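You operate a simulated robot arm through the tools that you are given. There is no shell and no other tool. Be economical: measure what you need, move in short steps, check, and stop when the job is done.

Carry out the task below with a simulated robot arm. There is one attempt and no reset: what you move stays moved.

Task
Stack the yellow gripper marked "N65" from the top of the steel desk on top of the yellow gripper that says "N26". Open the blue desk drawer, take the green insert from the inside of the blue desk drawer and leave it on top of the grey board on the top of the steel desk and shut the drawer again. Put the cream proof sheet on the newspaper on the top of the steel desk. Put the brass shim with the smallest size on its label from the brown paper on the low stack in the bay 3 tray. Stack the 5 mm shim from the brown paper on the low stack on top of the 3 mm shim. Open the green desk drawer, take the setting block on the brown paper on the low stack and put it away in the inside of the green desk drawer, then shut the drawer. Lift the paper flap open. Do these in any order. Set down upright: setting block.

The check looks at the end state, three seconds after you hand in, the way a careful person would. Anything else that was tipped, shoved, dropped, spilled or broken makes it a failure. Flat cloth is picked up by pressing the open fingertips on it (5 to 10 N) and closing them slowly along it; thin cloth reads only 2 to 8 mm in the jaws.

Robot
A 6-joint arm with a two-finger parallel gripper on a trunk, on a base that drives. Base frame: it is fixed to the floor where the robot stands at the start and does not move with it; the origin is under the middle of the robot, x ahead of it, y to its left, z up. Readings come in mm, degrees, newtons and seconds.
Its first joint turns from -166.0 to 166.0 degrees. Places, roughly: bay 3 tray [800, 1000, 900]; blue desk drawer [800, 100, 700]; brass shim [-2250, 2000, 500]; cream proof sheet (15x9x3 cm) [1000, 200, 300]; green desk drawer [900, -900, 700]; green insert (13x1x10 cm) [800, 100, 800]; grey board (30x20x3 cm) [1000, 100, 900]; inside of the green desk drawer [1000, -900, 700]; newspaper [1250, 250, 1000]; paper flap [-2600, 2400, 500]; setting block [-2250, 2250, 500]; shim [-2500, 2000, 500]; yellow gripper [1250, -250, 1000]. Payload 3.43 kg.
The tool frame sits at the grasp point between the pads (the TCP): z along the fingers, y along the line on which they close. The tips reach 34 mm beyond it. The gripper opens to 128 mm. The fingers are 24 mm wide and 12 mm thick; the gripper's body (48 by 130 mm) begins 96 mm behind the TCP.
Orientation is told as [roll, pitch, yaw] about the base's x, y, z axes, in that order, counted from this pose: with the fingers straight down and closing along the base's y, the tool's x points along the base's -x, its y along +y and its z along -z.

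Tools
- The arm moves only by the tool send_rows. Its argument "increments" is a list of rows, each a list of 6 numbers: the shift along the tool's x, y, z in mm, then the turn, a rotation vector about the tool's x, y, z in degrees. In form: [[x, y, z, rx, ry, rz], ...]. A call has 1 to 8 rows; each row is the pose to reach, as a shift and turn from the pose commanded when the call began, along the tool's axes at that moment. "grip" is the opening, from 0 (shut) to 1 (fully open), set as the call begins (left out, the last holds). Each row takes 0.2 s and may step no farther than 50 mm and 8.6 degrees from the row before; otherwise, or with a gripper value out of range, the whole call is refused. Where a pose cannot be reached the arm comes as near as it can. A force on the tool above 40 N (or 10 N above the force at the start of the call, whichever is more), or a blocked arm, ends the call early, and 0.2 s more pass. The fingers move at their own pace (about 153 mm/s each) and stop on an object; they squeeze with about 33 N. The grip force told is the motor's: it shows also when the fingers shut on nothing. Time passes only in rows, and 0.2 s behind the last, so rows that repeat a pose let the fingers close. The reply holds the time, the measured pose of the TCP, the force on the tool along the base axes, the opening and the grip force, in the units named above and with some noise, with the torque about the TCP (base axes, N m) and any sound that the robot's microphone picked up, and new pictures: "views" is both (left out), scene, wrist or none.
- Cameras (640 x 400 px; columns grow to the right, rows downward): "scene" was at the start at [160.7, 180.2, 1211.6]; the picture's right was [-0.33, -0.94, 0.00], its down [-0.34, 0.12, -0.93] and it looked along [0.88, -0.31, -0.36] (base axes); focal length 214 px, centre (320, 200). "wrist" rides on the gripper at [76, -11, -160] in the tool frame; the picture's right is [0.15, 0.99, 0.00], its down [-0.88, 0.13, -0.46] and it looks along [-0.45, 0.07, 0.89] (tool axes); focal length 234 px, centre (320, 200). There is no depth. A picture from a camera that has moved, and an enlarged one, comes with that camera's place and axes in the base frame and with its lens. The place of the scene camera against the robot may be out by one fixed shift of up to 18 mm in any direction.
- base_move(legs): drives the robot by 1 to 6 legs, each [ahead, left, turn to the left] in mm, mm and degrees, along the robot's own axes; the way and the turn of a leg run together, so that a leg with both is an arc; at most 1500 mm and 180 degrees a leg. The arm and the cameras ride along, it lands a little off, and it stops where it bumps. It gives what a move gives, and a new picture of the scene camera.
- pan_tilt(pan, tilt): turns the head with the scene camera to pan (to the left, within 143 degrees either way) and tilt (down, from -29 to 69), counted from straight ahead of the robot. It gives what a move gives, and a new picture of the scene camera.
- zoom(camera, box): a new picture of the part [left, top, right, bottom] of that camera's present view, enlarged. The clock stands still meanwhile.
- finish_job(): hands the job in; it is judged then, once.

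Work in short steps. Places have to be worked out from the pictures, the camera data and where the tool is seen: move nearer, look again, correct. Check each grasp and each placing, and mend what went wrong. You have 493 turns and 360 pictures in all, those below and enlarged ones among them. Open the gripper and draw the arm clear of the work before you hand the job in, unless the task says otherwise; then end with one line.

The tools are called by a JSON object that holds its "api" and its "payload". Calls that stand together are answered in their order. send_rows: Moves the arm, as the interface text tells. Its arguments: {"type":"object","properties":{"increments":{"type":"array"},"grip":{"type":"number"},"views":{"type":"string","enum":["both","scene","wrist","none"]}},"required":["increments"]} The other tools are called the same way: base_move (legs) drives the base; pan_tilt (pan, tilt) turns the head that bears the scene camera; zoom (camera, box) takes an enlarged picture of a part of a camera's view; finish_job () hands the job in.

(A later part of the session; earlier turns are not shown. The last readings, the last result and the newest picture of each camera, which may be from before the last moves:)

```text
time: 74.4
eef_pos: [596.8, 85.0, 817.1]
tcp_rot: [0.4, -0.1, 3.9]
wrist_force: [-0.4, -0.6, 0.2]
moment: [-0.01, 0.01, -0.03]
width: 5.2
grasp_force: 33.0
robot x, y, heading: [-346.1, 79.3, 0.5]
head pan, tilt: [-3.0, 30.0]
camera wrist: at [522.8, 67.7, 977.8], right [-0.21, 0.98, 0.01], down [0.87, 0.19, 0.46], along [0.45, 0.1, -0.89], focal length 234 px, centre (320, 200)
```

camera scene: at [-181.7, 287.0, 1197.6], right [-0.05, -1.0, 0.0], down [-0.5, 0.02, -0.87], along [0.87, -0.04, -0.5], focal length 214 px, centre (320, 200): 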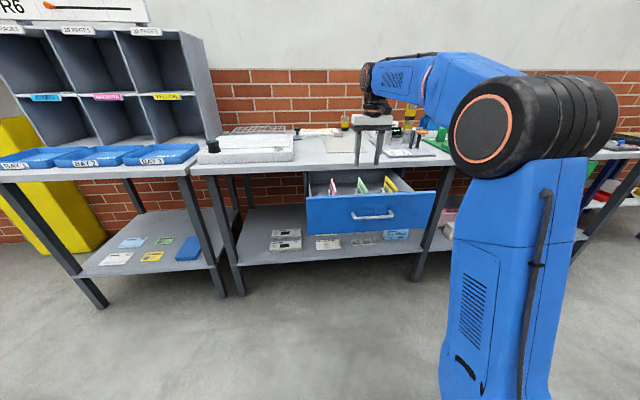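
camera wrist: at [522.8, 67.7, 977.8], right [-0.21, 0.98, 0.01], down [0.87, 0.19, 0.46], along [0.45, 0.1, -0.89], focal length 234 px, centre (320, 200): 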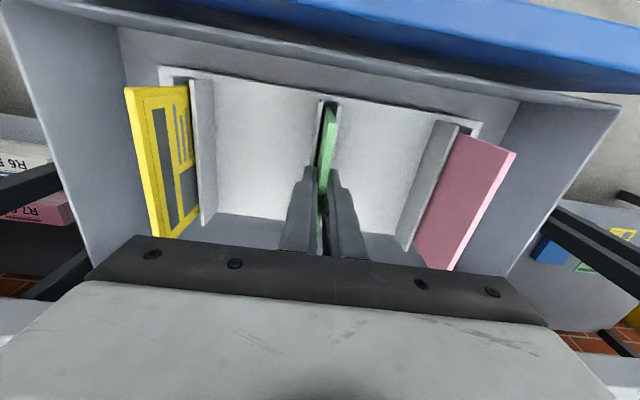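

Gripped the thin plate (5 mm). I lift it straight up.

{"api": "send_rows", "payload": {"increments": [[0, 0, -25, 0, 0, 0], [0, 0, -60, 0, 0, 0], [0, 0, -105, 0, 0, 0], [0, 0, -150, 0, 0, 0], [0, 0, -195, 0, 0, 0], [0, 0, -230, 0, 0, 0]], "views": "both"}}

{"api": "zoom", "payload": {"camera": "scene", "box": [230, 70, 430, 200]}}

```text
time: 75.8
eef_pos: [597.0, 82.0, 1050.0]
tcp_rot: [0.5, 0.0, 4.0]
wrist_force: [-0.8, -0.2, 0.1]
moment: [0.02, 0.01, -0.03]
width: 5.2
grasp_force: 32.7
robot x, y, heading: [-345.6, 79.2, 0.6]
head pan, tilt: [-3.0, 30.0]
camera scene: at [-181.5, 287.0, 1197.6], right [-0.05, -1.0, 0.0], down [-0.5, 0.02, -0.87], along [0.86, -0.04, -0.5], focal length 214 px, centre (320, 200)
camera wrist: at [522.5, 63.5, 1208.4], right [-0.21, 0.98, 0.01], down [0.87, 0.19, 0.46], along [0.45, 0.1, -0.89], focal length 234 px, centre (320, 200)
```

scene: 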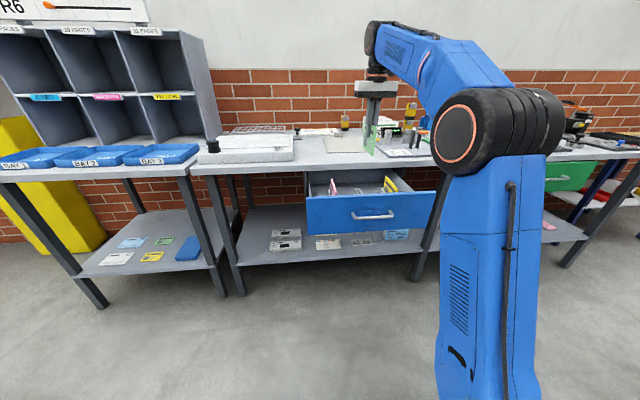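
wrist: 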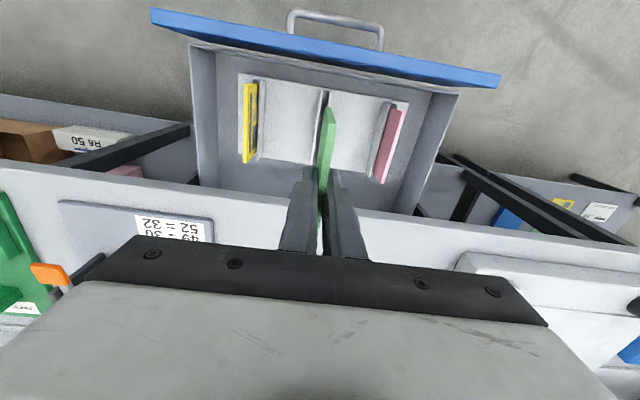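

```text
3.08 times, centred on (330, 135) of scene
camera zoom: at [-181.5, 287.0, 1197.6], right [-0.05, -1.0, 0.0], down [-0.5, 0.02, -0.87], along [0.86, -0.04, -0.5], focal length 660 px, centre (289, 400)
```

zoom: 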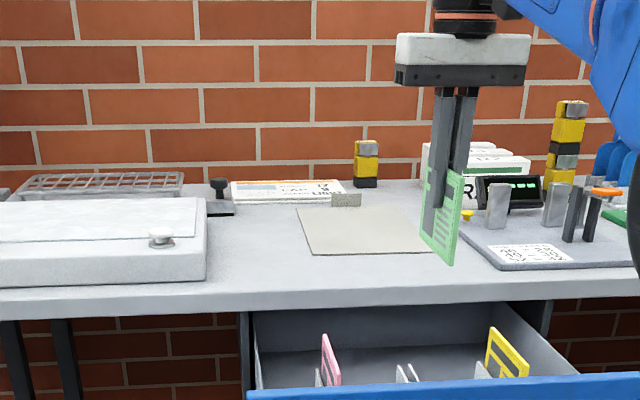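

The plate is held well. The board spans roughly x 787–1064, y 21–208. I drive ahead 420 mm with the plate held high over the desk.

{"api": "send_rows", "payload": {"increments": [[0, 0, -30, 0, 0, 2], [0, 0, -50, 0, 0, 4]], "views": "none"}}

{"api": "base_move", "payload": {"legs": [[400, 0, 0]]}}

```text
time: 76.4
eef_pos: [596.9, 82.3, 1100.0]
tcp_rot: [0.6, -0.1, -0.1]
wrist_force: [-0.3, -0.5, -0.5]
moment: [-0.01, 0.01, -0.01]
width: 5.2
grasp_force: 33.1
robot x, y, heading: [-341.8, 80.3, 0.5]
head pan, tilt: [-3.0, 30.0]
```

```text
time: 78.9
eef_pos: [999.0, 79.3, 1099.1]
tcp_rot: [0.5, 0.0, -0.4]
wrist_force: [0.3, 0.8, -0.4]
moment: [-0.03, 0.04, -0.01]
width: 5.1
grasp_force: 33.1
robot x, y, heading: [58.2, 77.5, -0.1]
head pan, tilt: [-3.0, 30.0]
camera scene: at [220.8, 287.7, 1197.6], right [-0.05, -1.0, 0.0], down [-0.5, 0.03, -0.87], along [0.86, -0.04, -0.5], focal length 214 px, centre (320, 200)
```

scene: 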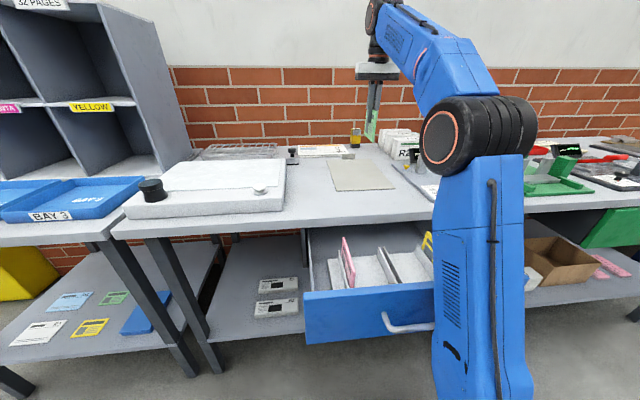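

Now I roll the plate 62° (hand on the left) while shifting to over the board's middle.

{"api": "send_rows", "payload": {"increments": [[9, 8, 0, 7.75, 0, 0], [18, 16, 0, 15.5, 0, 0], [26, 24, 0, 23.25, 0, 0], [35, 31, 0, 31, 0, 0], [44, 39, 0, 38.75, 0, 0], [53, 47, 0, 46.5, 0, 0], [62, 55, 0, 54.25, 0, 0], [70, 62, 0, 62, 0, 0]], "views": "both"}}

```text
time: 80.7
eef_pos: [932.4, 119.6, 1080.2]
tcp_rot: [-61.5, -0.6, 0.6]
wrist_force: [-0.5, 0.3, 0.3]
moment: [0.05, 0.0, 0.03]
width: 5.2
grasp_force: 33.4
out of reach, approached as far as the arm can: row 6, 7, 8
robot x, y, heading: [58.8, 79.3, 0.2]
head pan, tilt: [-3.0, 30.0]
camera scene: at [220.8, 287.7, 1197.6], right [-0.05, -1.0, 0.0], down [-0.5, 0.03, -0.87], along [0.86, -0.04, -0.5], focal length 214 px, centre (320, 200)
camera wrist: at [854.9, 254.1, 1164.9], right [-0.14, 0.47, -0.87], down [0.87, 0.47, 0.11], along [0.46, -0.75, -0.48], focal length 234 px, centre (320, 200)
```

scene: 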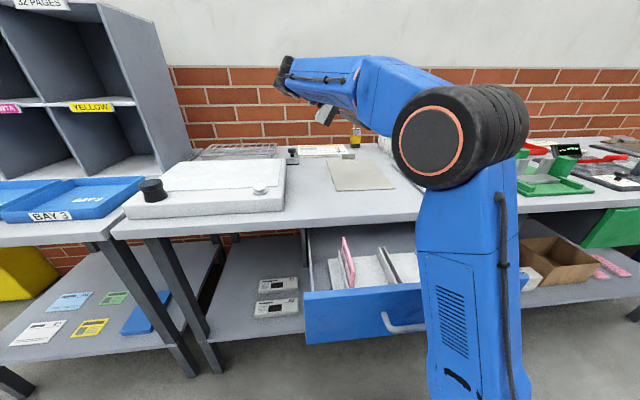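
wrist: 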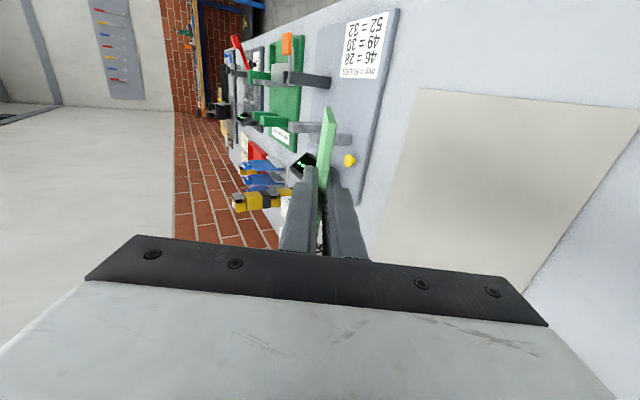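

The wrist view puts the board at x≥845, y 25–207. I lower the tilted plate close to the board.

{"api": "send_rows", "payload": {"increments": [[-7, 35, 12, 0, 0, 0], [-14, 70, 24, 0, 0, 0], [-20, 100, 36, 0, 0, 0], [-20, 128, 46, 0, 0, 0]], "views": "both"}}

```text
time: 81.7
eef_pos: [953.1, 140.0, 947.5]
tcp_rot: [-61.6, -0.2, -0.4]
wrist_force: [0.0, -0.4, -0.3]
moment: [0.06, -0.01, 0.0]
width: 5.3
grasp_force: 32.7
robot x, y, heading: [57.2, 82.7, 0.3]
head pan, tilt: [-3.0, 30.0]
camera scene: at [220.6, 287.7, 1197.6], right [-0.05, -1.0, 0.0], down [-0.5, 0.03, -0.87], along [0.86, -0.04, -0.5], focal length 214 px, centre (320, 200)
camera wrist: at [878.8, 276.0, 1033.3], right [-0.14, 0.47, -0.87], down [0.88, 0.46, 0.1], along [0.45, -0.75, -0.48], focal length 234 px, centre (320, 200)
```

scene: 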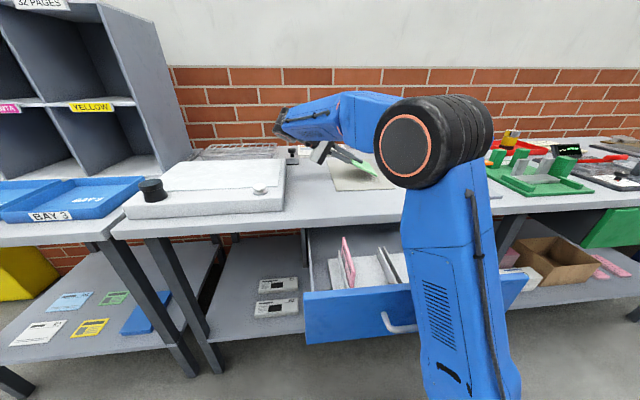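
wrist: 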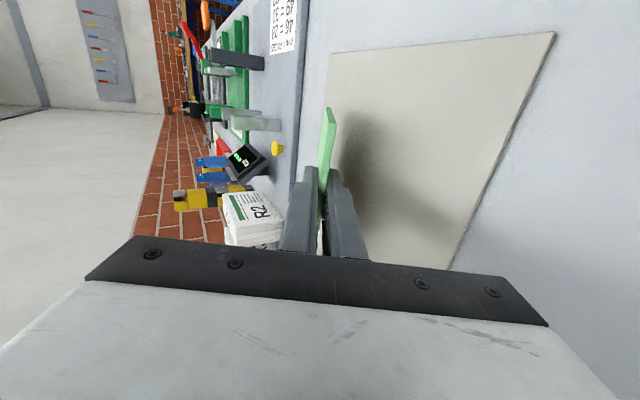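

{"api": "zoom", "payload": {"camera": "scene", "box": [260, 100, 420, 200]}}

```text
4.00 times, centred on (340, 150) of scene
camera zoom: at [220.6, 287.7, 1197.6], right [-0.05, -1.0, 0.0], down [-0.5, 0.03, -0.87], along [0.86, -0.04, -0.5], focal length 858 px, centre (240, 400)
```

zoom: 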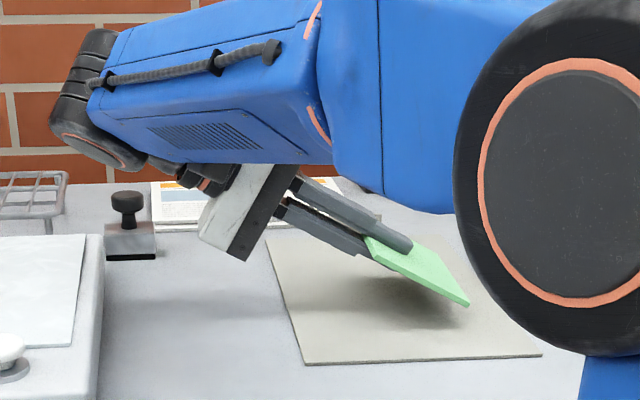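

I lower in small steps until the plate's edge touches.

{"api": "send_rows", "payload": {"increments": [[0, 5.3, 2.9, 0, 0, 0], [0, 8.8, 4.8, 0, 0, 0]], "views": "none"}}

{"api": "send_rows", "payload": {"increments": [[0, 3.5, 1.9, 0, 0, 0]], "views": "none"}}

{"api": "send_rows", "payload": {"increments": [[0, 3.5, 1.9, 0, 0, 0]], "views": "scene"}}

```text
time: 82.3
eef_pos: [954.7, 140.3, 936.1]
tcp_rot: [-61.5, 0.0, -0.4]
wrist_force: [0.6, -0.6, -0.5]
moment: [0.01, -0.01, -0.02]
width: 5.3
grasp_force: 33.2
robot x, y, heading: [61.2, 80.0, 0.3]
head pan, tilt: [-3.0, 30.0]
```

```text
time: 82.7
eef_pos: [955.1, 141.1, 934.1]
tcp_rot: [-61.6, 0.1, -0.4]
wrist_force: [0.8, -0.1, 0.2]
moment: [0.04, 0.01, 0.02]
width: 5.3
grasp_force: 33.3
robot x, y, heading: [57.5, 80.5, -0.0]
head pan, tilt: [-3.0, 30.0]
```

```text
time: 83.1
eef_pos: [954.4, 140.1, 929.6]
tcp_rot: [-61.6, -0.1, -0.3]
wrist_force: [0.2, 0.3, -0.3]
moment: [0.01, 0.0, 0.04]
width: 5.2
grasp_force: 32.4
robot x, y, heading: [57.3, 81.0, 0.3]
head pan, tilt: [-3.0, 30.0]
camera scene: at [220.8, 287.8, 1197.6], right [-0.05, -1.0, 0.0], down [-0.5, 0.03, -0.87], along [0.86, -0.04, -0.5], focal length 214 px, centre (320, 200)
```

scene: 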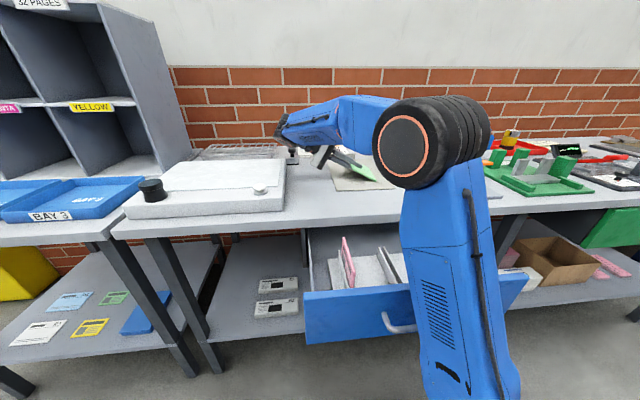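

{"api": "send_rows", "payload": {"increments": [[0, 3, 1.6, 0, 0, 0]], "views": "none"}}

{"api": "send_rows", "payload": {"increments": [[0, 3, 1.6, 0, 0, 0]], "views": "none"}}

{"api": "zoom", "payload": {"camera": "scene", "box": [280, 120, 420, 210]}}

```text
time: 83.5
eef_pos: [953.9, 141.3, 926.7]
tcp_rot: [-61.6, -0.1, -0.3]
wrist_force: [4.9, 5.5, 21.1]
moment: [-1.36, -0.09, 0.4]
width: 5.3
grasp_force: 32.9
robot x, y, heading: [52.5, 79.5, -0.0]
head pan, tilt: [-3.0, 30.0]
```

```text
time: 83.9
eef_pos: [953.6, 141.4, 923.9]
tcp_rot: [-61.6, -0.2, -0.3]
wrist_force: [2.2, 10.3, 27.3]
moment: [-1.75, -0.04, 0.2]
width: 7.8
grasp_force: 33.3
robot x, y, heading: [61.8, 83.8, 0.2]
head pan, tilt: [-3.0, 30.0]
```

```text
4.44 times, centred on (350, 165) of scene
camera zoom: at [219.9, 288.3, 1197.7], right [-0.05, -1.0, 0.0], down [-0.5, 0.03, -0.87], along [0.87, -0.04, -0.5], focal length 953 px, centre (187, 356)
```

zoom: 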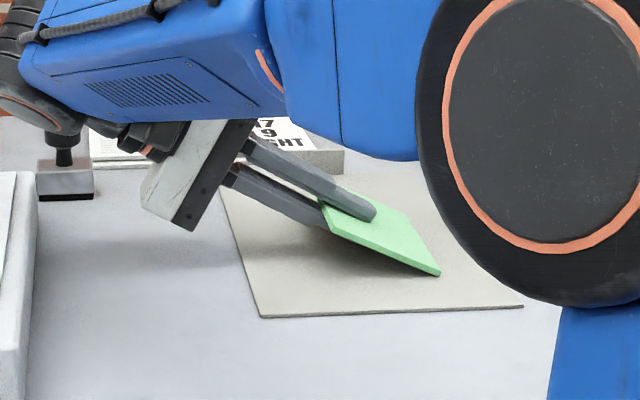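

The edge is on the board. I open slightly, then withdraw along the finger axis so the plate settles.

{"api": "send_rows", "payload": {"increments": [[0, -1, 0, 0, 0, 0], [0, 2, 0, 0, 0, 0]], "grip": 0.2, "views": "none"}}

{"api": "send_rows", "payload": {"increments": [[0, 0, -15, 0, 0, 0], [0, 0, -30, 0, 0, 0], [0, 0, -45, 0, 0, 0], [0, 0, -65, 0, 0, 0]], "views": "both"}}

```text
time: 84.5
eef_pos: [954.2, 140.9, 919.8]
tcp_rot: [-61.5, 0.1, -0.4]
wrist_force: [-0.3, -2.7, 5.0]
moment: [-0.2, -0.01, 0.02]
width: 22.6
grasp_force: 0.0
robot x, y, heading: [59.2, 81.1, 0.2]
head pan, tilt: [-3.0, 30.0]
```

```text
time: 85.5
eef_pos: [953.2, 198.5, 951.3]
tcp_rot: [-61.5, 0.0, -0.3]
wrist_force: [0.5, 0.0, -0.5]
moment: [0.04, 0.01, -0.01]
width: 25.3
grasp_force: 0.0
robot x, y, heading: [55.6, 80.3, 0.4]
head pan, tilt: [-3.0, 30.0]
camera scene: at [220.8, 287.7, 1197.6], right [-0.05, -1.0, 0.0], down [-0.5, 0.03, -0.87], along [0.86, -0.04, -0.5], focal length 214 px, centre (320, 200)
camera wrist: at [878.7, 334.1, 1036.8], right [-0.14, 0.47, -0.87], down [0.88, 0.46, 0.1], along [0.45, -0.75, -0.48], focal length 234 px, centre (320, 200)
```

scene: 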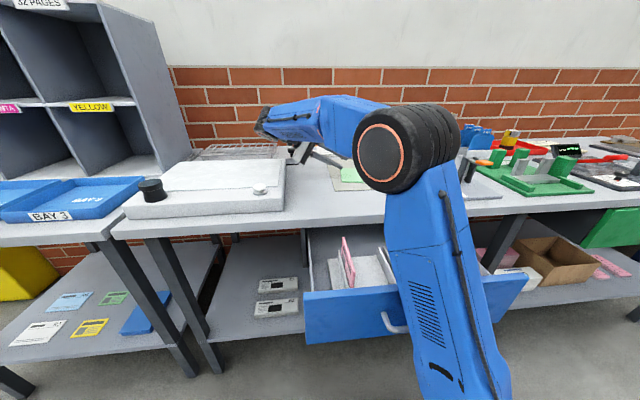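
wrist: 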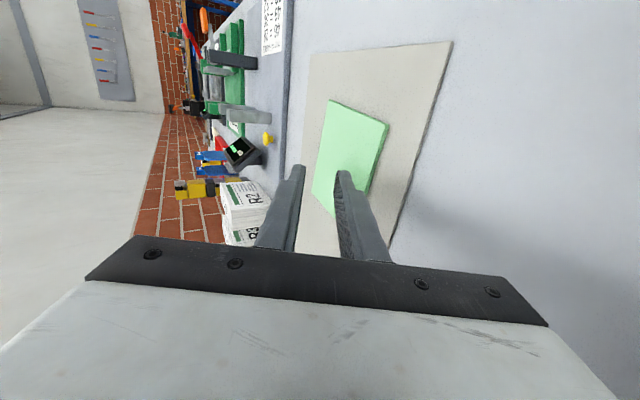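

The plate lies flat on the board. I raise and turn the tool back down.

{"api": "send_rows", "payload": {"increments": [[0, -25, -35, 0, 0, 0], [0, -55, -60, 0, 0, 0], [0, -90, -85, 0, 0, 0], [0, -125, -100, 0, 0, 0]], "views": "none"}}

{"api": "send_rows", "payload": {"increments": [[10, 0, 0, -7.7, 0, 0], [20, 0, 0, -15.4, 0, 0], [30, 0, 0, -23, 0, 0], [40, 0, 0, -30.8, 0, 0], [50, 0, 0, -38.5, 0, 0], [60, 0, 0, -46, 0, 0], [70, 0, 0, -54, 0, 0], [80, 0, 0, -61.5, 0, 0]], "views": "none"}}

{"api": "base_move", "payload": {"legs": [[-540, 0, 0]]}}

```text
time: 86.5
eef_pos: [966.2, 172.1, 1057.5]
tcp_rot: [-61.0, -1.5, 2.5]
wrist_force: [0.4, -0.6, -0.7]
moment: [-0.07, 0.03, -0.05]
width: 25.5
grasp_force: 0.0
out of reach, approached as far as the arm can: row 1, 2, 3, 4
robot x, y, heading: [57.7, 82.9, -0.1]
head pan, tilt: [-3.0, 30.0]
```

```text
time: 88.3
eef_pos: [882.3, 167.3, 1054.2]
tcp_rot: [0.5, -1.5, 2.4]
wrist_force: [0.6, 0.4, -0.6]
moment: [-0.01, 0.03, 0.01]
width: 25.4
grasp_force: 0.0
robot x, y, heading: [56.0, 81.0, 0.1]
head pan, tilt: [-3.0, 30.0]
```

```text
time: 91.4
eef_pos: [332.8, 160.7, 1055.7]
tcp_rot: [0.5, -1.5, 1.8]
wrist_force: [0.1, -0.3, -0.1]
moment: [-0.06, -0.03, 0.01]
width: 25.5
grasp_force: 0.0
robot x, y, heading: [-495.4, 82.7, -0.7]
head pan, tilt: [-3.0, 30.0]
camera scene: at [-328.3, 288.1, 1197.6], right [-0.06, -1.0, 0.0], down [-0.5, 0.03, -0.87], along [0.86, -0.05, -0.5], focal length 214 px, centre (320, 200)
```

scene: 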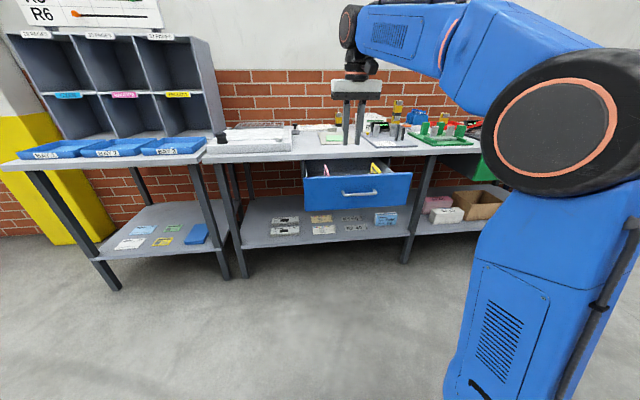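

I drive ahead 80, pitch the closed gripper forward and lower it in front of the drawer face to push it shut.

{"api": "base_move", "payload": {"legs": [[80, 0, 0]]}}

{"api": "send_rows", "payload": {"increments": [[0, -10, 20, 0, -8, 0], [0, -20, 40, 0, -16, 0], [0, -30, 70, 0, -24, 0], [0, -40, 105, 0, -32, 0], [0, -50, 140, 0, -40, 0], [0, -60, 180, 0, -40, 0], [0, -66, 220, 0, -40, 0]], "grip": 0, "views": "both"}}

```text
time: 92.5
eef_pos: [412.5, 159.1, 1054.4]
tcp_rot: [0.4, -1.5, 1.9]
wrist_force: [-0.1, -0.3, -0.2]
moment: [0.02, 0.02, 0.03]
width: 25.9
grasp_force: 0.0
robot x, y, heading: [-413.4, 83.7, -0.7]
head pan, tilt: [-3.0, 30.0]
camera scene: at [-248.7, 287.4, 1197.6], right [-0.06, -1.0, 0.0], down [-0.5, 0.03, -0.87], along [0.86, -0.05, -0.5], focal length 214 px, centre (320, 200)
```

scene: 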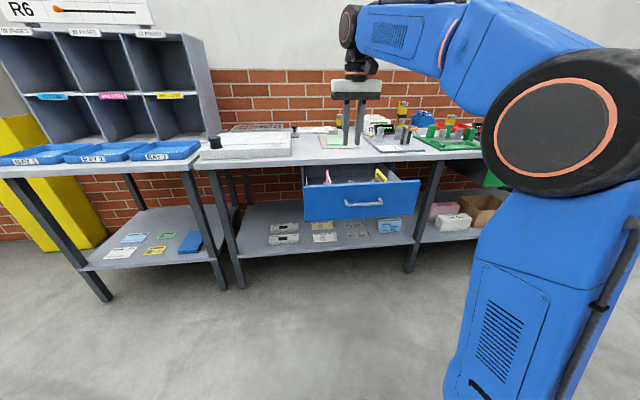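

```text
time: 94.1
eef_pos: [419.5, 96.2, 834.8]
tcp_rot: [0.7, -41.7, 1.5]
wrist_force: [-0.3, 0.2, -0.4]
moment: [-0.01, -0.06, 0.04]
width: 0.1
grasp_force: 32.9
robot x, y, heading: [-417.2, 79.7, -0.3]
head pan, tilt: [-3.0, 30.0]
camera scene: at [-248.8, 287.3, 1197.6], right [-0.06, -1.0, 0.0], down [-0.5, 0.03, -0.87], along [0.86, -0.05, -0.5], focal length 214 px, centre (320, 200)
camera wrist: at [257.6, 78.1, 903.1], right [-0.14, 0.99, -0.09], down [0.35, 0.13, 0.93], along [0.93, 0.1, -0.37], focal length 234 px, centre (320, 200)
```

scene: 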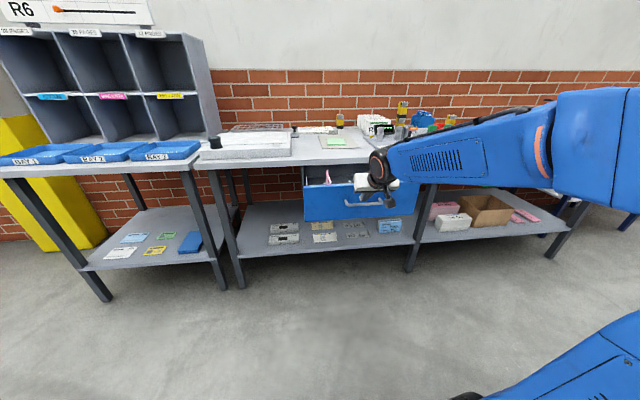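
wrist: 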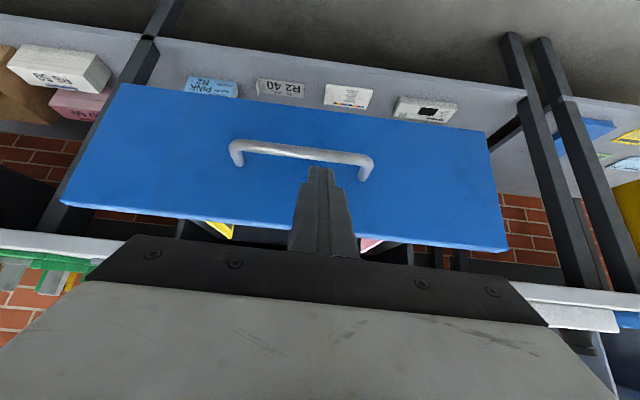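

The tips aim at the face just above the handle. I push with the base.

{"api": "base_move", "payload": {"legs": [[180, 0, 0]]}}

```text
time: 95.6
eef_pos: [603.2, 91.1, 834.1]
tcp_rot: [0.6, -41.5, 1.4]
wrist_force: [-0.1, 0.3, 0.3]
moment: [0.0, 0.04, 0.03]
width: 0.1
grasp_force: 32.8
robot x, y, heading: [-231.8, 79.6, -0.6]
head pan, tilt: [-3.0, 30.0]
camera scene: at [-66.1, 285.2, 1197.6], right [-0.06, -1.0, 0.0], down [-0.5, 0.03, -0.87], along [0.86, -0.05, -0.5], focal length 214 px, centre (320, 200)
```

scene: 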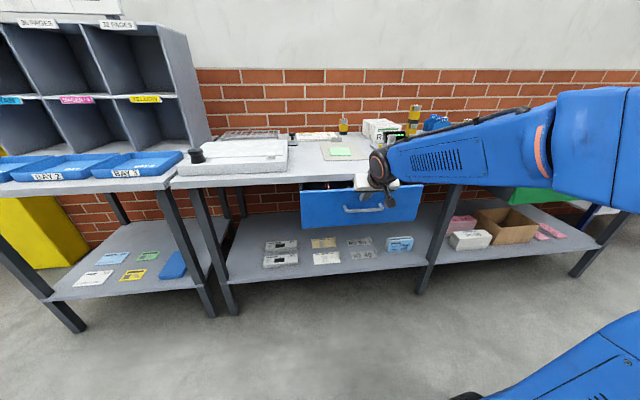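

{"api": "base_move", "payload": {"legs": [[68, 0, 0]]}}

{"api": "base_move", "payload": {"legs": [[20, 0, 0]]}}

```text
time: 96.6
eef_pos: [667.2, 90.6, 834.7]
tcp_rot: [0.5, -41.5, 1.3]
wrist_force: [-13.6, -0.6, -1.7]
moment: [-0.09, 0.29, 0.02]
width: 0.0
grasp_force: 32.8
robot x, y, heading: [-164.0, 78.1, -0.7]
head pan, tilt: [-3.0, 30.0]
camera scene: at [0.3, 284.3, 1197.7], right [-0.06, -1.0, 0.0], down [-0.5, 0.03, -0.87], along [0.86, -0.06, -0.5], focal length 214 px, centre (320, 200)
```

scene: 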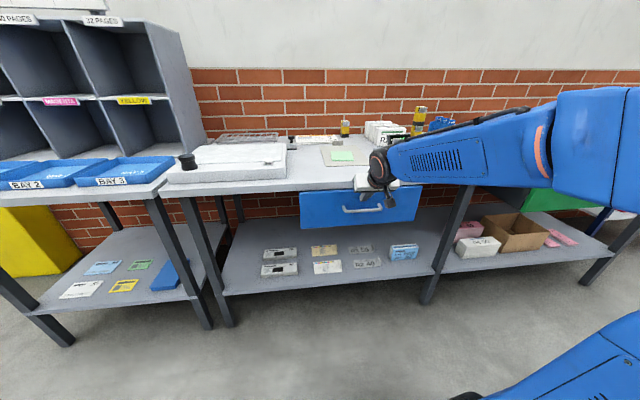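

```text
time: 97.3
eef_pos: [667.6, 89.8, 833.1]
tcp_rot: [0.6, -41.2, 1.4]
wrist_force: [-12.6, -1.0, 5.2]
moment: [-0.03, 0.06, 0.06]
width: 0.0
grasp_force: 32.9
robot x, y, heading: [-163.6, 81.7, -0.3]
head pan, tilt: [-3.0, 30.0]
stopped in leg 1: the force on the tool passed its limit (the readings are from after the stop); the commanded pose is now the measured one
camera scene: at [3.1, 284.3, 1197.7], right [-0.06, -1.0, 0.0], down [-0.5, 0.03, -0.87], along [0.86, -0.05, -0.5], focal length 214 px, centre (320, 200)
```

scene: 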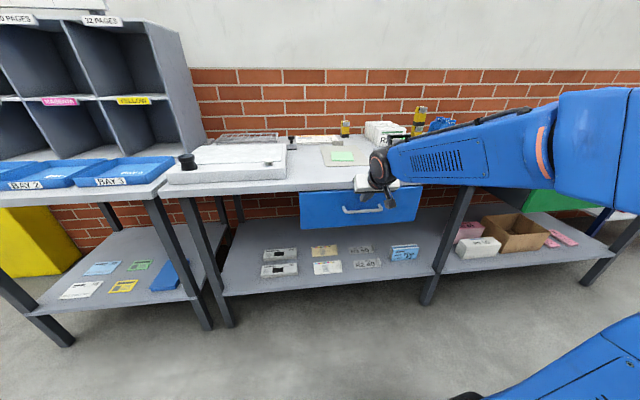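

The drawer seems fully shut (hard stop). I back off and check.

{"api": "base_move", "payload": {"legs": [[-150, 0, 0]]}}

{"api": "zoom", "payload": {"camera": "scene", "box": [260, 130, 460, 290]}}

```text
time: 98.7
eef_pos: [517.3, 92.9, 832.6]
tcp_rot: [0.5, -41.2, 1.4]
wrist_force: [0.4, 0.3, -0.3]
moment: [0.0, -0.01, 0.01]
width: 0.0
grasp_force: 32.9
robot x, y, heading: [-314.5, 81.3, -0.6]
head pan, tilt: [-3.0, 30.0]
camera scene: at [-148.0, 286.0, 1197.6], right [-0.06, -1.0, 0.0], down [-0.5, 0.03, -0.87], along [0.86, -0.05, -0.5], focal length 214 px, centre (320, 200)
```

scene: 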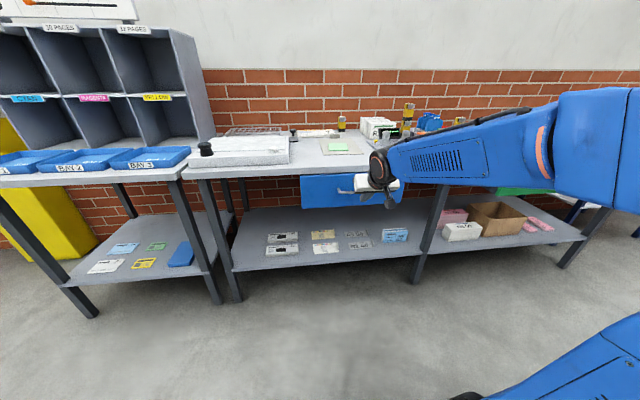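

```text
2.50 times, centred on (360, 210) of scene
camera zoom: at [-148.0, 286.0, 1197.6], right [-0.06, -1.0, 0.0], down [-0.5, 0.03, -0.87], along [0.86, -0.05, -0.5], focal length 536 px, centre (220, 175)
```

zoom: 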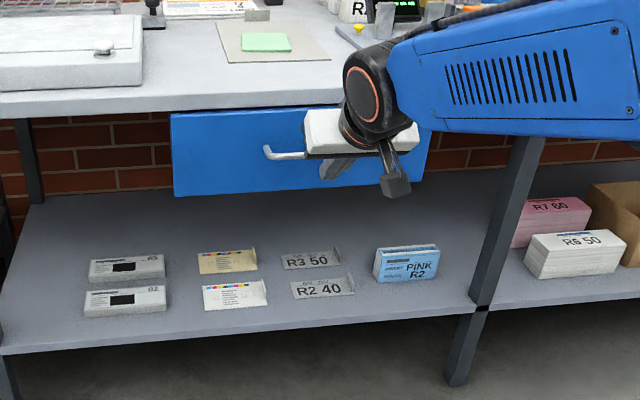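

The drawer is shut and the insert lies on the board. Next is the cream sheet; I zoom at it.

{"api": "zoom", "payload": {"camera": "scene", "box": [290, 215, 390, 275]}}

```text
6.40 times, centred on (340, 245) of scene
camera zoom: at [-148.0, 286.0, 1197.6], right [-0.06, -1.0, 0.0], down [-0.5, 0.03, -0.87], along [0.86, -0.05, -0.5], focal length 1373 px, centre (192, -88)
```

zoom: 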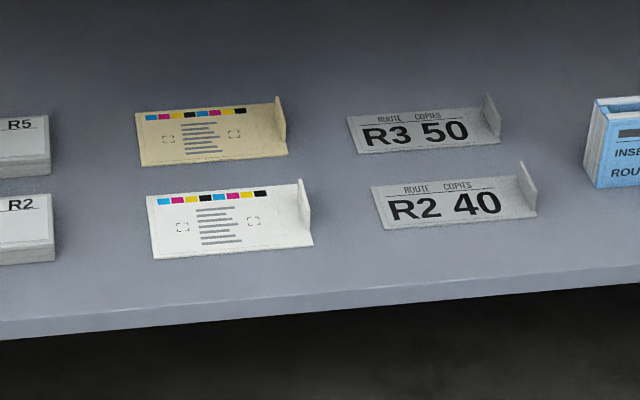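

The cream sheet has an upturned tab along its right side, which I can grip. I lower the arm in front of the shelf.

{"api": "send_rows", "payload": {"increments": [[31, 5, 35, 0, 0, 0], [61, 10, 71, 0, 0, 0], [92, 15, 106, 0, 0, 0], [123, 20, 142, 0, 0, 0], [154, 25, 177, 0, 0, 0], [184, 30, 213, 0, 0, 0], [215, 35, 248, 0, 0, 0], [246, 40, 283, 0, 0, 0]], "grip": 0.6, "views": "both"}}

```text
time: 100.5
eef_pos: [516.1, 134.8, 460.7]
tcp_rot: [0.1, -41.1, 1.6]
wrist_force: [0.2, 0.2, 0.0]
moment: [-0.01, 0.03, -0.03]
width: 76.7
grasp_force: 0.0
robot x, y, heading: [-313.1, 81.5, -0.5]
head pan, tilt: [-3.0, 30.0]
camera scene: at [-148.2, 285.9, 1197.6], right [-0.06, -1.0, 0.0], down [-0.5, 0.03, -0.87], along [0.86, -0.05, -0.5], focal length 214 px, centre (320, 200)
camera wrist: at [355.5, 120.2, 530.5], right [-0.14, 0.99, -0.09], down [0.36, 0.14, 0.92], along [0.92, 0.09, -0.37], focal length 234 px, centre (320, 200)
```

scene: 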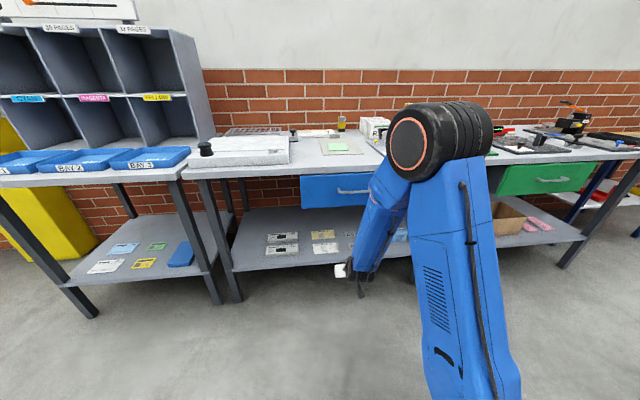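
wrist: 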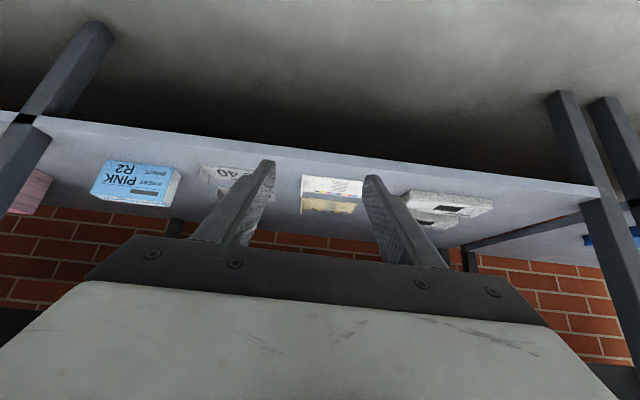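

I flatten the tool (pitch about −75°) and reach out low, to see how the arm folds.

{"api": "send_rows", "payload": {"increments": [[-6, -1, 31, 0, -7, 0], [-12, -2, 63, 0, -14, 0], [-17, -3, 94, 0, -21, 0], [-22, -4, 126, 0, -28, 0], [-28, -5, 157, 0, -34, 0]], "views": "both"}}

```text
time: 101.7
eef_pos: [677.4, 140.4, 385.6]
tcp_rot: [-25.4, -72.4, 26.1]
wrist_force: [0.2, 1.0, 0.4]
moment: [-0.01, 0.05, 0.04]
width: 76.9
grasp_force: 0.0
out of reach, approached as far as the arm can: row 1, 2, 3, 4, 5
robot x, y, heading: [-311.5, 80.2, -0.4]
head pan, tilt: [-3.0, 30.0]
camera scene: at [-148.2, 285.9, 1197.7], right [-0.06, -1.0, 0.0], down [-0.5, 0.03, -0.87], along [0.86, -0.05, -0.5], focal length 214 px, centre (320, 200)
camera wrist: at [504.2, 121.7, 358.4], right [-0.07, 0.96, -0.27], down [-0.2, 0.25, 0.95], along [0.98, 0.12, 0.18], focal length 234 px, centre (320, 200)
```

scene: 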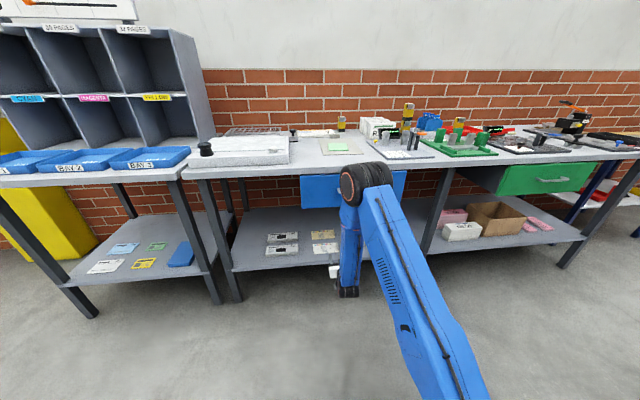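
wrist: 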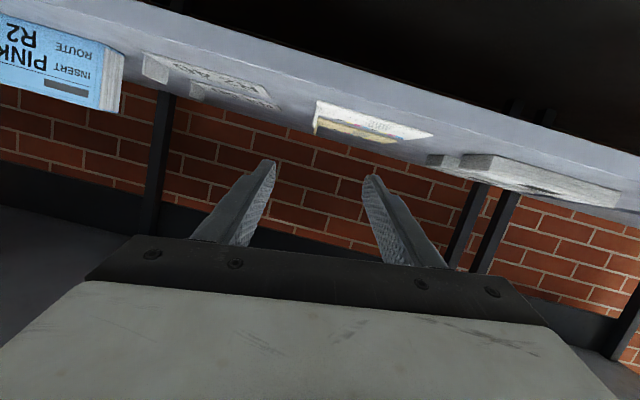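

The elbow folds forward with the forearm hanging; swinging the wrist outward should reach in. I level the tool to pitch −60° and extend toward the shelf.

{"api": "send_rows", "payload": {"increments": [[-17, -4, 37, -0.5, 5, 2.5], [-35, -8, 74, -1, 10, 5], [-52, -12, 111, -1.3, 14, 7.5], [-70, -16, 148, -1.3, 14, 7.5], [-87, -20.6, 186, -1.3, 14, 7.5]], "views": "both"}}

```text
time: 102.9
eef_pos: [882.1, 131.1, 420.0]
tcp_rot: [-0.2, -59.8, -0.2]
wrist_force: [-0.4, -0.6, 0.1]
moment: [0.01, -0.01, -0.01]
width: 76.6
grasp_force: 0.1
out of reach, approached as far as the arm can: row 3
robot x, y, heading: [-314.2, 79.2, -0.6]
head pan, tilt: [-3.0, 30.0]
camera scene: at [-148.0, 286.1, 1197.6], right [-0.06, -1.0, 0.0], down [-0.5, 0.03, -0.87], along [0.86, -0.05, -0.5], focal length 214 px, centre (320, 200)
camera wrist: at [705.4, 119.7, 434.1], right [-0.07, 0.99, -0.13], down [0.05, 0.13, 0.99], along [1.0, 0.06, -0.06], focal length 234 px, centre (320, 200)
```

scene: 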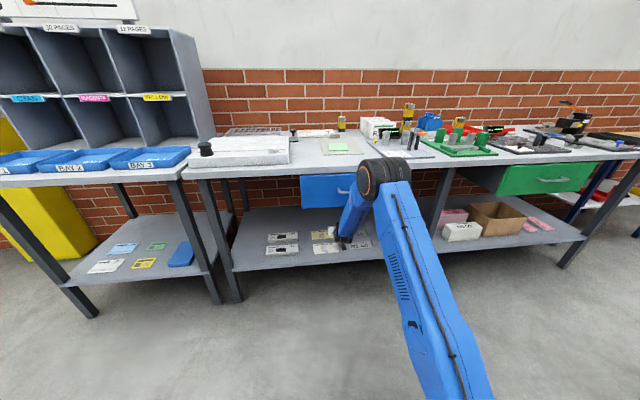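
wrist: 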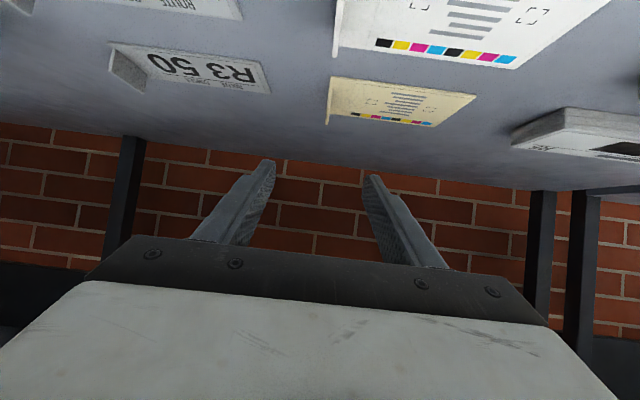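

It reached exactly. I zoom on the cream sheet's tab.

{"api": "zoom", "payload": {"camera": "wrist", "box": [300, 60, 400, 140]}}

```text
5.00 times, centred on (350, 100) of wrist
camera zoom: at [705.4, 119.7, 434.1], right [-0.07, 0.99, -0.13], down [0.05, 0.13, 0.99], along [1.0, 0.06, -0.06], focal length 1171 px, centre (170, 700)
```

zoom: 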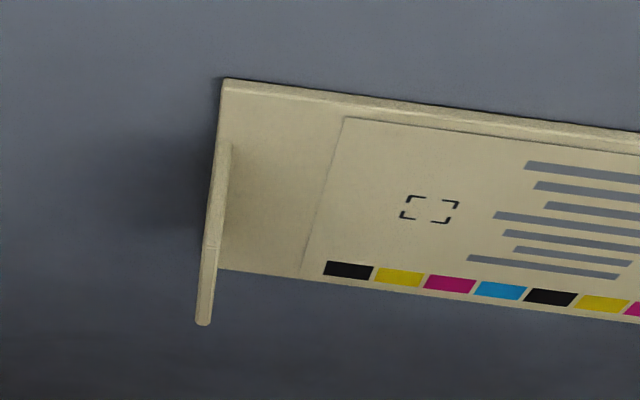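

The tab is about x 937–980, y≈131, 30 mm tall. I move in to just above it.

{"api": "send_rows", "payload": {"increments": [[20, 0, 35, 0, 0, 0], [40, 0, 70, 0, 0, 0]], "views": "wrist"}}

{"api": "zoom", "payload": {"camera": "wrist", "box": [220, 60, 420, 260]}}

```text
time: 103.5
eef_pos: [923.9, 131.0, 351.3]
tcp_rot: [-0.6, -59.9, 0.1]
wrist_force: [-0.6, 0.3, 0.1]
moment: [-0.03, 0.05, -0.01]
width: 76.7
grasp_force: 0.0
robot x, y, heading: [-315.2, 78.5, -0.5]
head pan, tilt: [-3.0, 30.0]
camera wrist: at [746.8, 121.6, 364.9], right [-0.06, 0.99, -0.13], down [0.05, 0.13, 0.99], along [1.0, 0.06, -0.06], focal length 234 px, centre (320, 200)
```

wrist: 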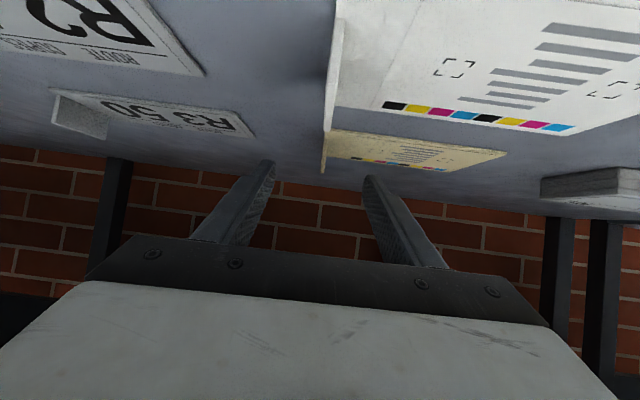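

```text
2.00 times, centred on (320, 160) of wrist
camera zoom: at [746.8, 121.6, 364.9], right [-0.06, 0.99, -0.13], down [0.05, 0.13, 0.99], along [1.0, 0.06, -0.06], focal length 468 px, centre (320, 280)
```

zoom: 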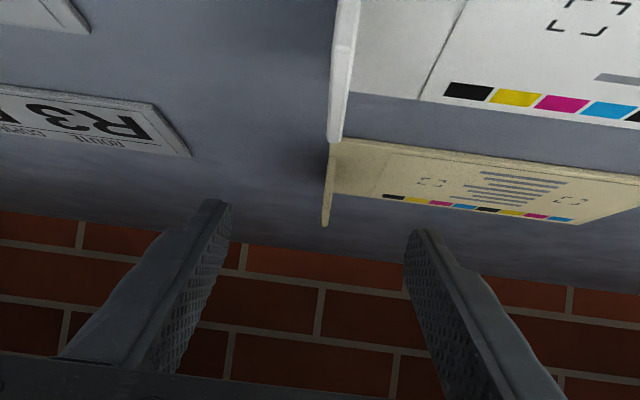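

{"api": "send_rows", "payload": {"increments": [[5, 0.5, 9, 0, 0, 0], [10, 1, 18.5, 0, 0, 0]], "views": "none"}}

{"api": "send_rows", "payload": {"increments": [[0, 0, 0, 0, 0, 0], [0, 0, 0, 0, 0, 0], [0, 0, 0, 0, 0, 0]], "grip": 0, "views": "wrist"}}

```text
time: 104.1
eef_pos: [934.0, 132.3, 332.2]
tcp_rot: [-0.5, -59.8, 0.0]
wrist_force: [0.8, -0.2, 0.2]
moment: [0.0, -0.01, -0.01]
width: 76.8
grasp_force: 0.0
robot x, y, heading: [-312.0, 81.9, -0.6]
head pan, tilt: [-3.0, 30.0]
```

```text
time: 104.9
eef_pos: [932.6, 132.4, 332.5]
tcp_rot: [-0.6, -59.8, -0.1]
wrist_force: [0.7, -0.5, -0.2]
moment: [0.06, -0.05, 0.01]
width: 2.6
grasp_force: 32.7
robot x, y, heading: [-315.8, 83.3, -0.8]
head pan, tilt: [-3.0, 30.0]
camera wrist: at [757.4, 122.9, 346.3], right [-0.06, 0.99, -0.13], down [0.05, 0.14, 0.99], along [1.0, 0.06, -0.06], focal length 234 px, centre (320, 200)
```

wrist: 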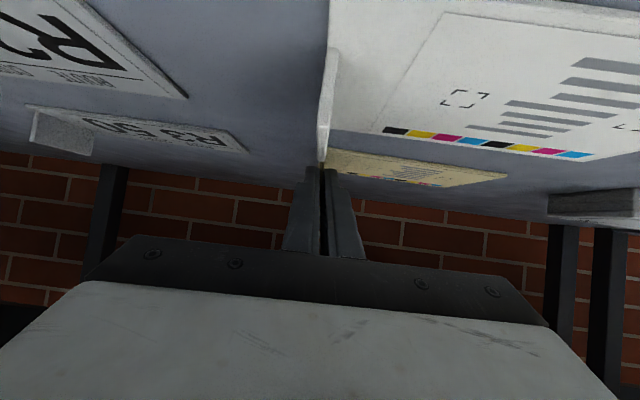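

Tab gripped (2.6 mm). I lift 40 mm and check.

{"api": "send_rows", "payload": {"increments": [[-17, 0, -10, 0, 0, 0], [-35, 0, -20, 0, 0, 0], [-60, 0, -35, 0, 0, 0]], "views": "wrist"}}

```text
time: 105.7
eef_pos: [933.0, 130.5, 400.6]
tcp_rot: [-0.2, -59.8, -0.1]
wrist_force: [0.4, -0.1, -1.5]
moment: [-0.04, -0.02, -0.03]
width: 2.8
grasp_force: 33.3
robot x, y, heading: [-313.5, 82.7, -0.5]
head pan, tilt: [-3.0, 30.0]
camera wrist: at [756.5, 121.0, 415.2], right [-0.07, 0.99, -0.13], down [0.05, 0.13, 0.99], along [1.0, 0.06, -0.06], focal length 234 px, centre (320, 200)
```

wrist: 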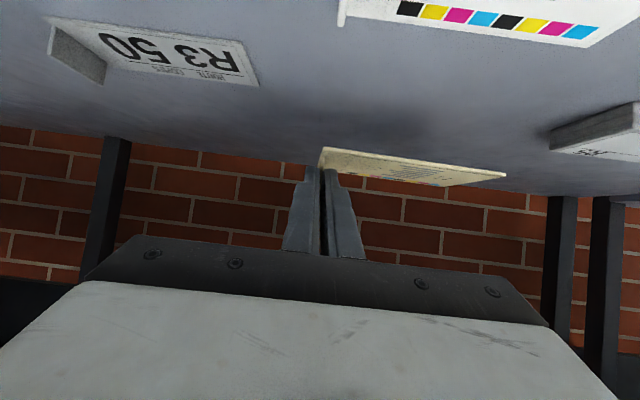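

The sheet is held level. I drive straight back out from under the desk.

{"api": "base_move", "payload": {"legs": [[-480, 0, 0]]}}

{"api": "send_rows", "payload": {"increments": [[-15, 0, -45, 0, 0, 0], [-30, 0, -90, 0, 0, 0], [-50, 0, -130, 0, 0, 0], [-75, 0, -170, 0, 0, 0], [-105, 0, -208, 0, 0, 0], [-140, 0, -240, 0, 0, 0], [-180, 0, -268, 0, 0, 0], [-222, 0, -292, 0, 0, 0]], "views": "both"}}

```text
time: 108.6
eef_pos: [445.1, 145.4, 401.9]
tcp_rot: [0.0, -60.0, 0.5]
wrist_force: [1.1, -0.9, -0.7]
moment: [-0.04, 0.02, 0.0]
width: 2.8
grasp_force: 32.9
robot x, y, heading: [-806.7, 84.6, 0.0]
head pan, tilt: [-3.0, 30.0]
camera scene: at [-638.0, 290.6, 1197.6], right [-0.05, -1.0, 0.0], down [-0.5, 0.03, -0.87], along [0.86, -0.05, -0.5], focal length 214 px, centre (320, 200)
```

scene: 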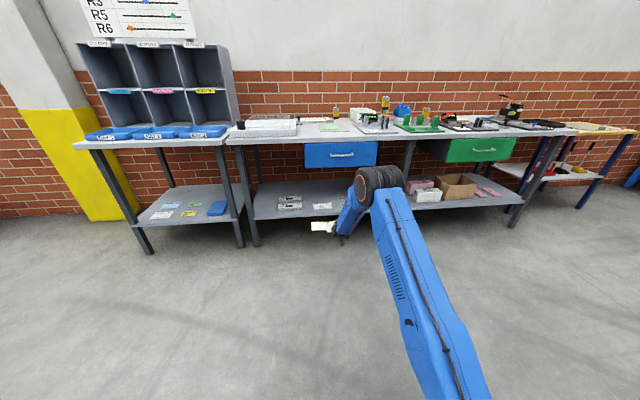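

```text
time: 110.4
eef_pos: [302.2, 147.7, 739.6]
tcp_rot: [-0.2, -59.8, 0.8]
wrist_force: [0.5, 0.4, -0.2]
moment: [-0.01, -0.05, 0.02]
width: 2.6
grasp_force: 32.9
robot x, y, heading: [-802.7, 88.0, -0.4]
head pan, tilt: [-3.0, 30.0]
camera scene: at [-637.8, 290.6, 1197.6], right [-0.05, -1.0, 0.0], down [-0.5, 0.03, -0.87], along [0.86, -0.05, -0.5], focal length 214 px, centre (320, 200)
camera wrist: at [126.2, 135.3, 753.4], right [-0.08, 0.99, -0.13], down [0.05, 0.13, 0.99], along [1.0, 0.08, -0.06], focal length 234 px, centre (320, 200)
```

scene: 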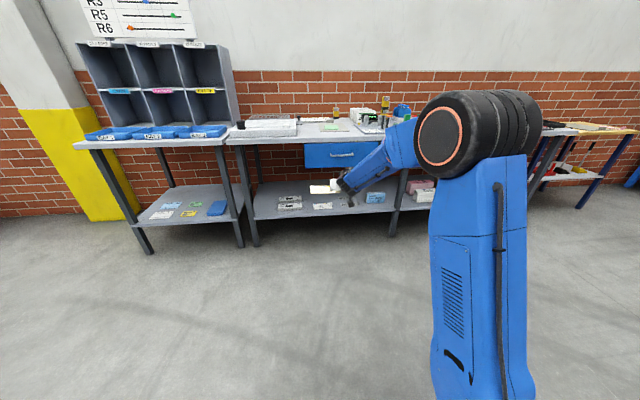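
wrist: 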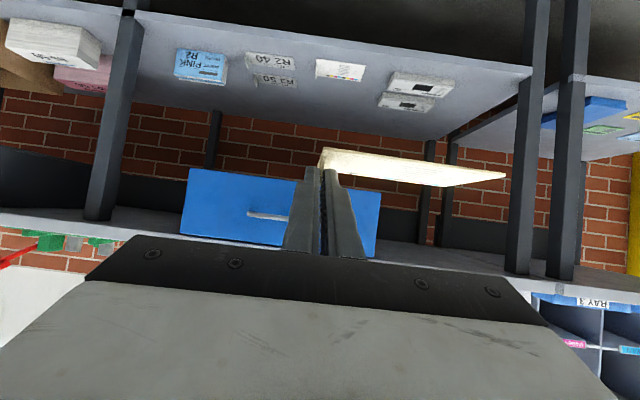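

{"api": "send_rows", "payload": {"increments": [[-32, 0, -38, 0, 0, 0], [-64, 0, -76, 0, 0, 0], [-96, 0, -113, 0, 0, 0], [-128, 0, -151, 0, 0, 0], [-160, 0, -189, 0, 0, 0], [-192, 0, -227, 0, 0, 0]], "views": "wrist"}}

```text
time: 111.8
eef_pos: [199.5, 145.5, 1019.7]
tcp_rot: [0.0, -59.9, 0.6]
wrist_force: [1.1, 0.6, -0.1]
moment: [-0.01, -0.01, -0.01]
width: 2.8
grasp_force: 33.6
robot x, y, heading: [-803.7, 86.2, -0.1]
head pan, tilt: [-3.0, 30.0]
camera wrist: at [23.8, 132.2, 1034.3], right [-0.08, 0.99, -0.13], down [0.05, 0.13, 0.99], along [1.0, 0.07, -0.06], focal length 234 px, centre (320, 200)
```

wrist: 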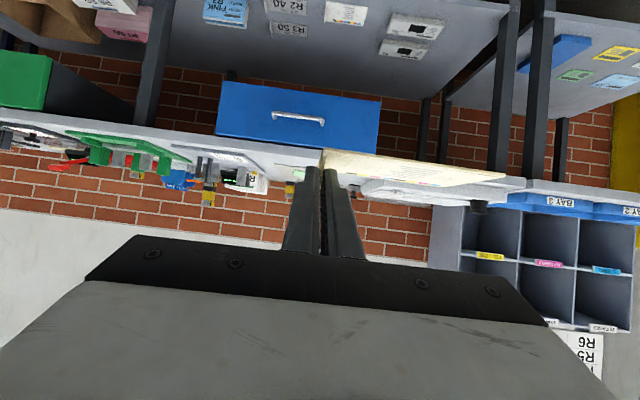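

The sheet is at z≈985. I drive ahead 900 mm to bring it over the desk.

{"api": "base_move", "payload": {"legs": [[900, 0, 0]]}}

{"api": "send_rows", "payload": {"increments": [[0, 0, 0, 0, 0, 0]], "views": "wrist"}}

{"api": "zoom", "payload": {"camera": "scene", "box": [220, 90, 420, 210]}}

```text
time: 116.6
eef_pos: [1102.4, 146.2, 1019.4]
tcp_rot: [-0.1, -59.8, 0.6]
wrist_force: [0.6, -0.1, -0.7]
moment: [-0.07, 0.04, 0.01]
width: 2.6
grasp_force: 32.6
robot x, y, heading: [101.5, 83.5, 0.2]
head pan, tilt: [-3.0, 30.0]
camera scene: at [264.7, 290.3, 1197.6], right [-0.05, -1.0, 0.0], down [-0.5, 0.03, -0.87], along [0.86, -0.05, -0.5], focal length 214 px, centre (320, 200)
```

scene: 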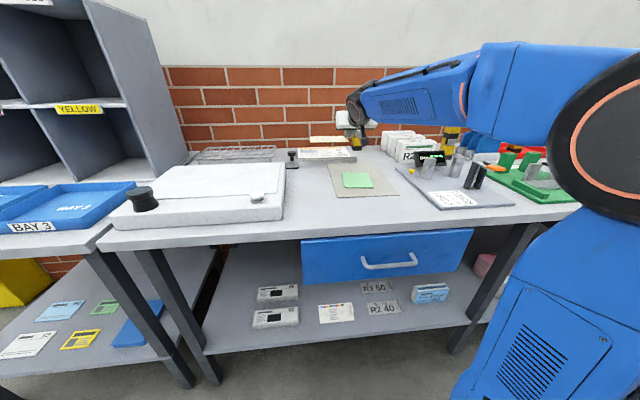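

```text
time: 117.0
eef_pos: [1102.1, 145.7, 1021.0]
tcp_rot: [-0.1, -59.9, 0.6]
wrist_force: [-0.4, -0.2, 0.1]
moment: [0.01, -0.01, -0.01]
width: 3.0
grasp_force: 33.1
robot x, y, heading: [102.7, 87.1, 0.2]
head pan, tilt: [-3.0, 30.0]
camera wrist: at [926.5, 132.6, 1034.5], right [-0.08, 0.99, -0.13], down [0.05, 0.13, 0.99], along [1.0, 0.08, -0.06], focal length 234 px, centre (320, 200)
```

wrist: 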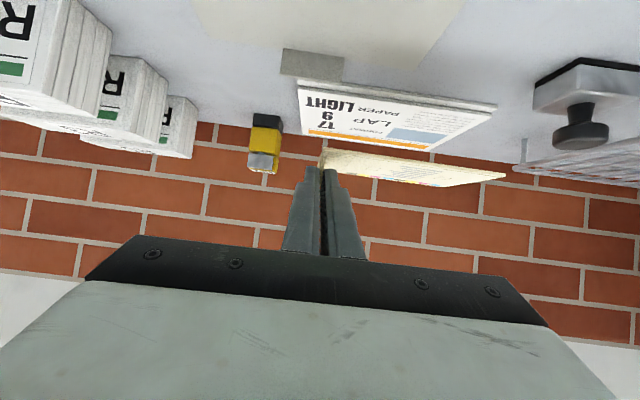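

```text
3.20 times, centred on (320, 150) of scene
camera zoom: at [264.7, 290.3, 1197.6], right [-0.05, -1.0, 0.0], down [-0.5, 0.03, -0.87], along [0.86, -0.05, -0.5], focal length 686 px, centre (320, 360)
```

zoom: 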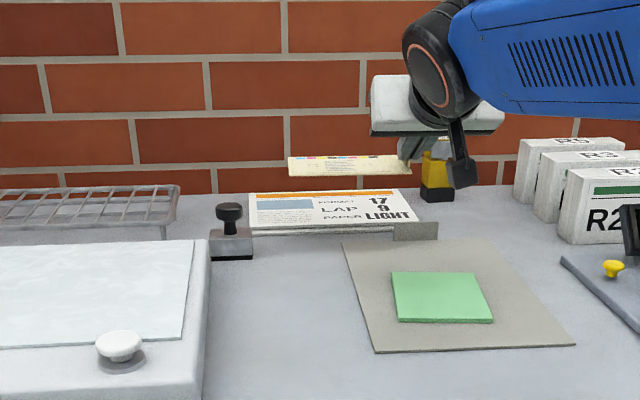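

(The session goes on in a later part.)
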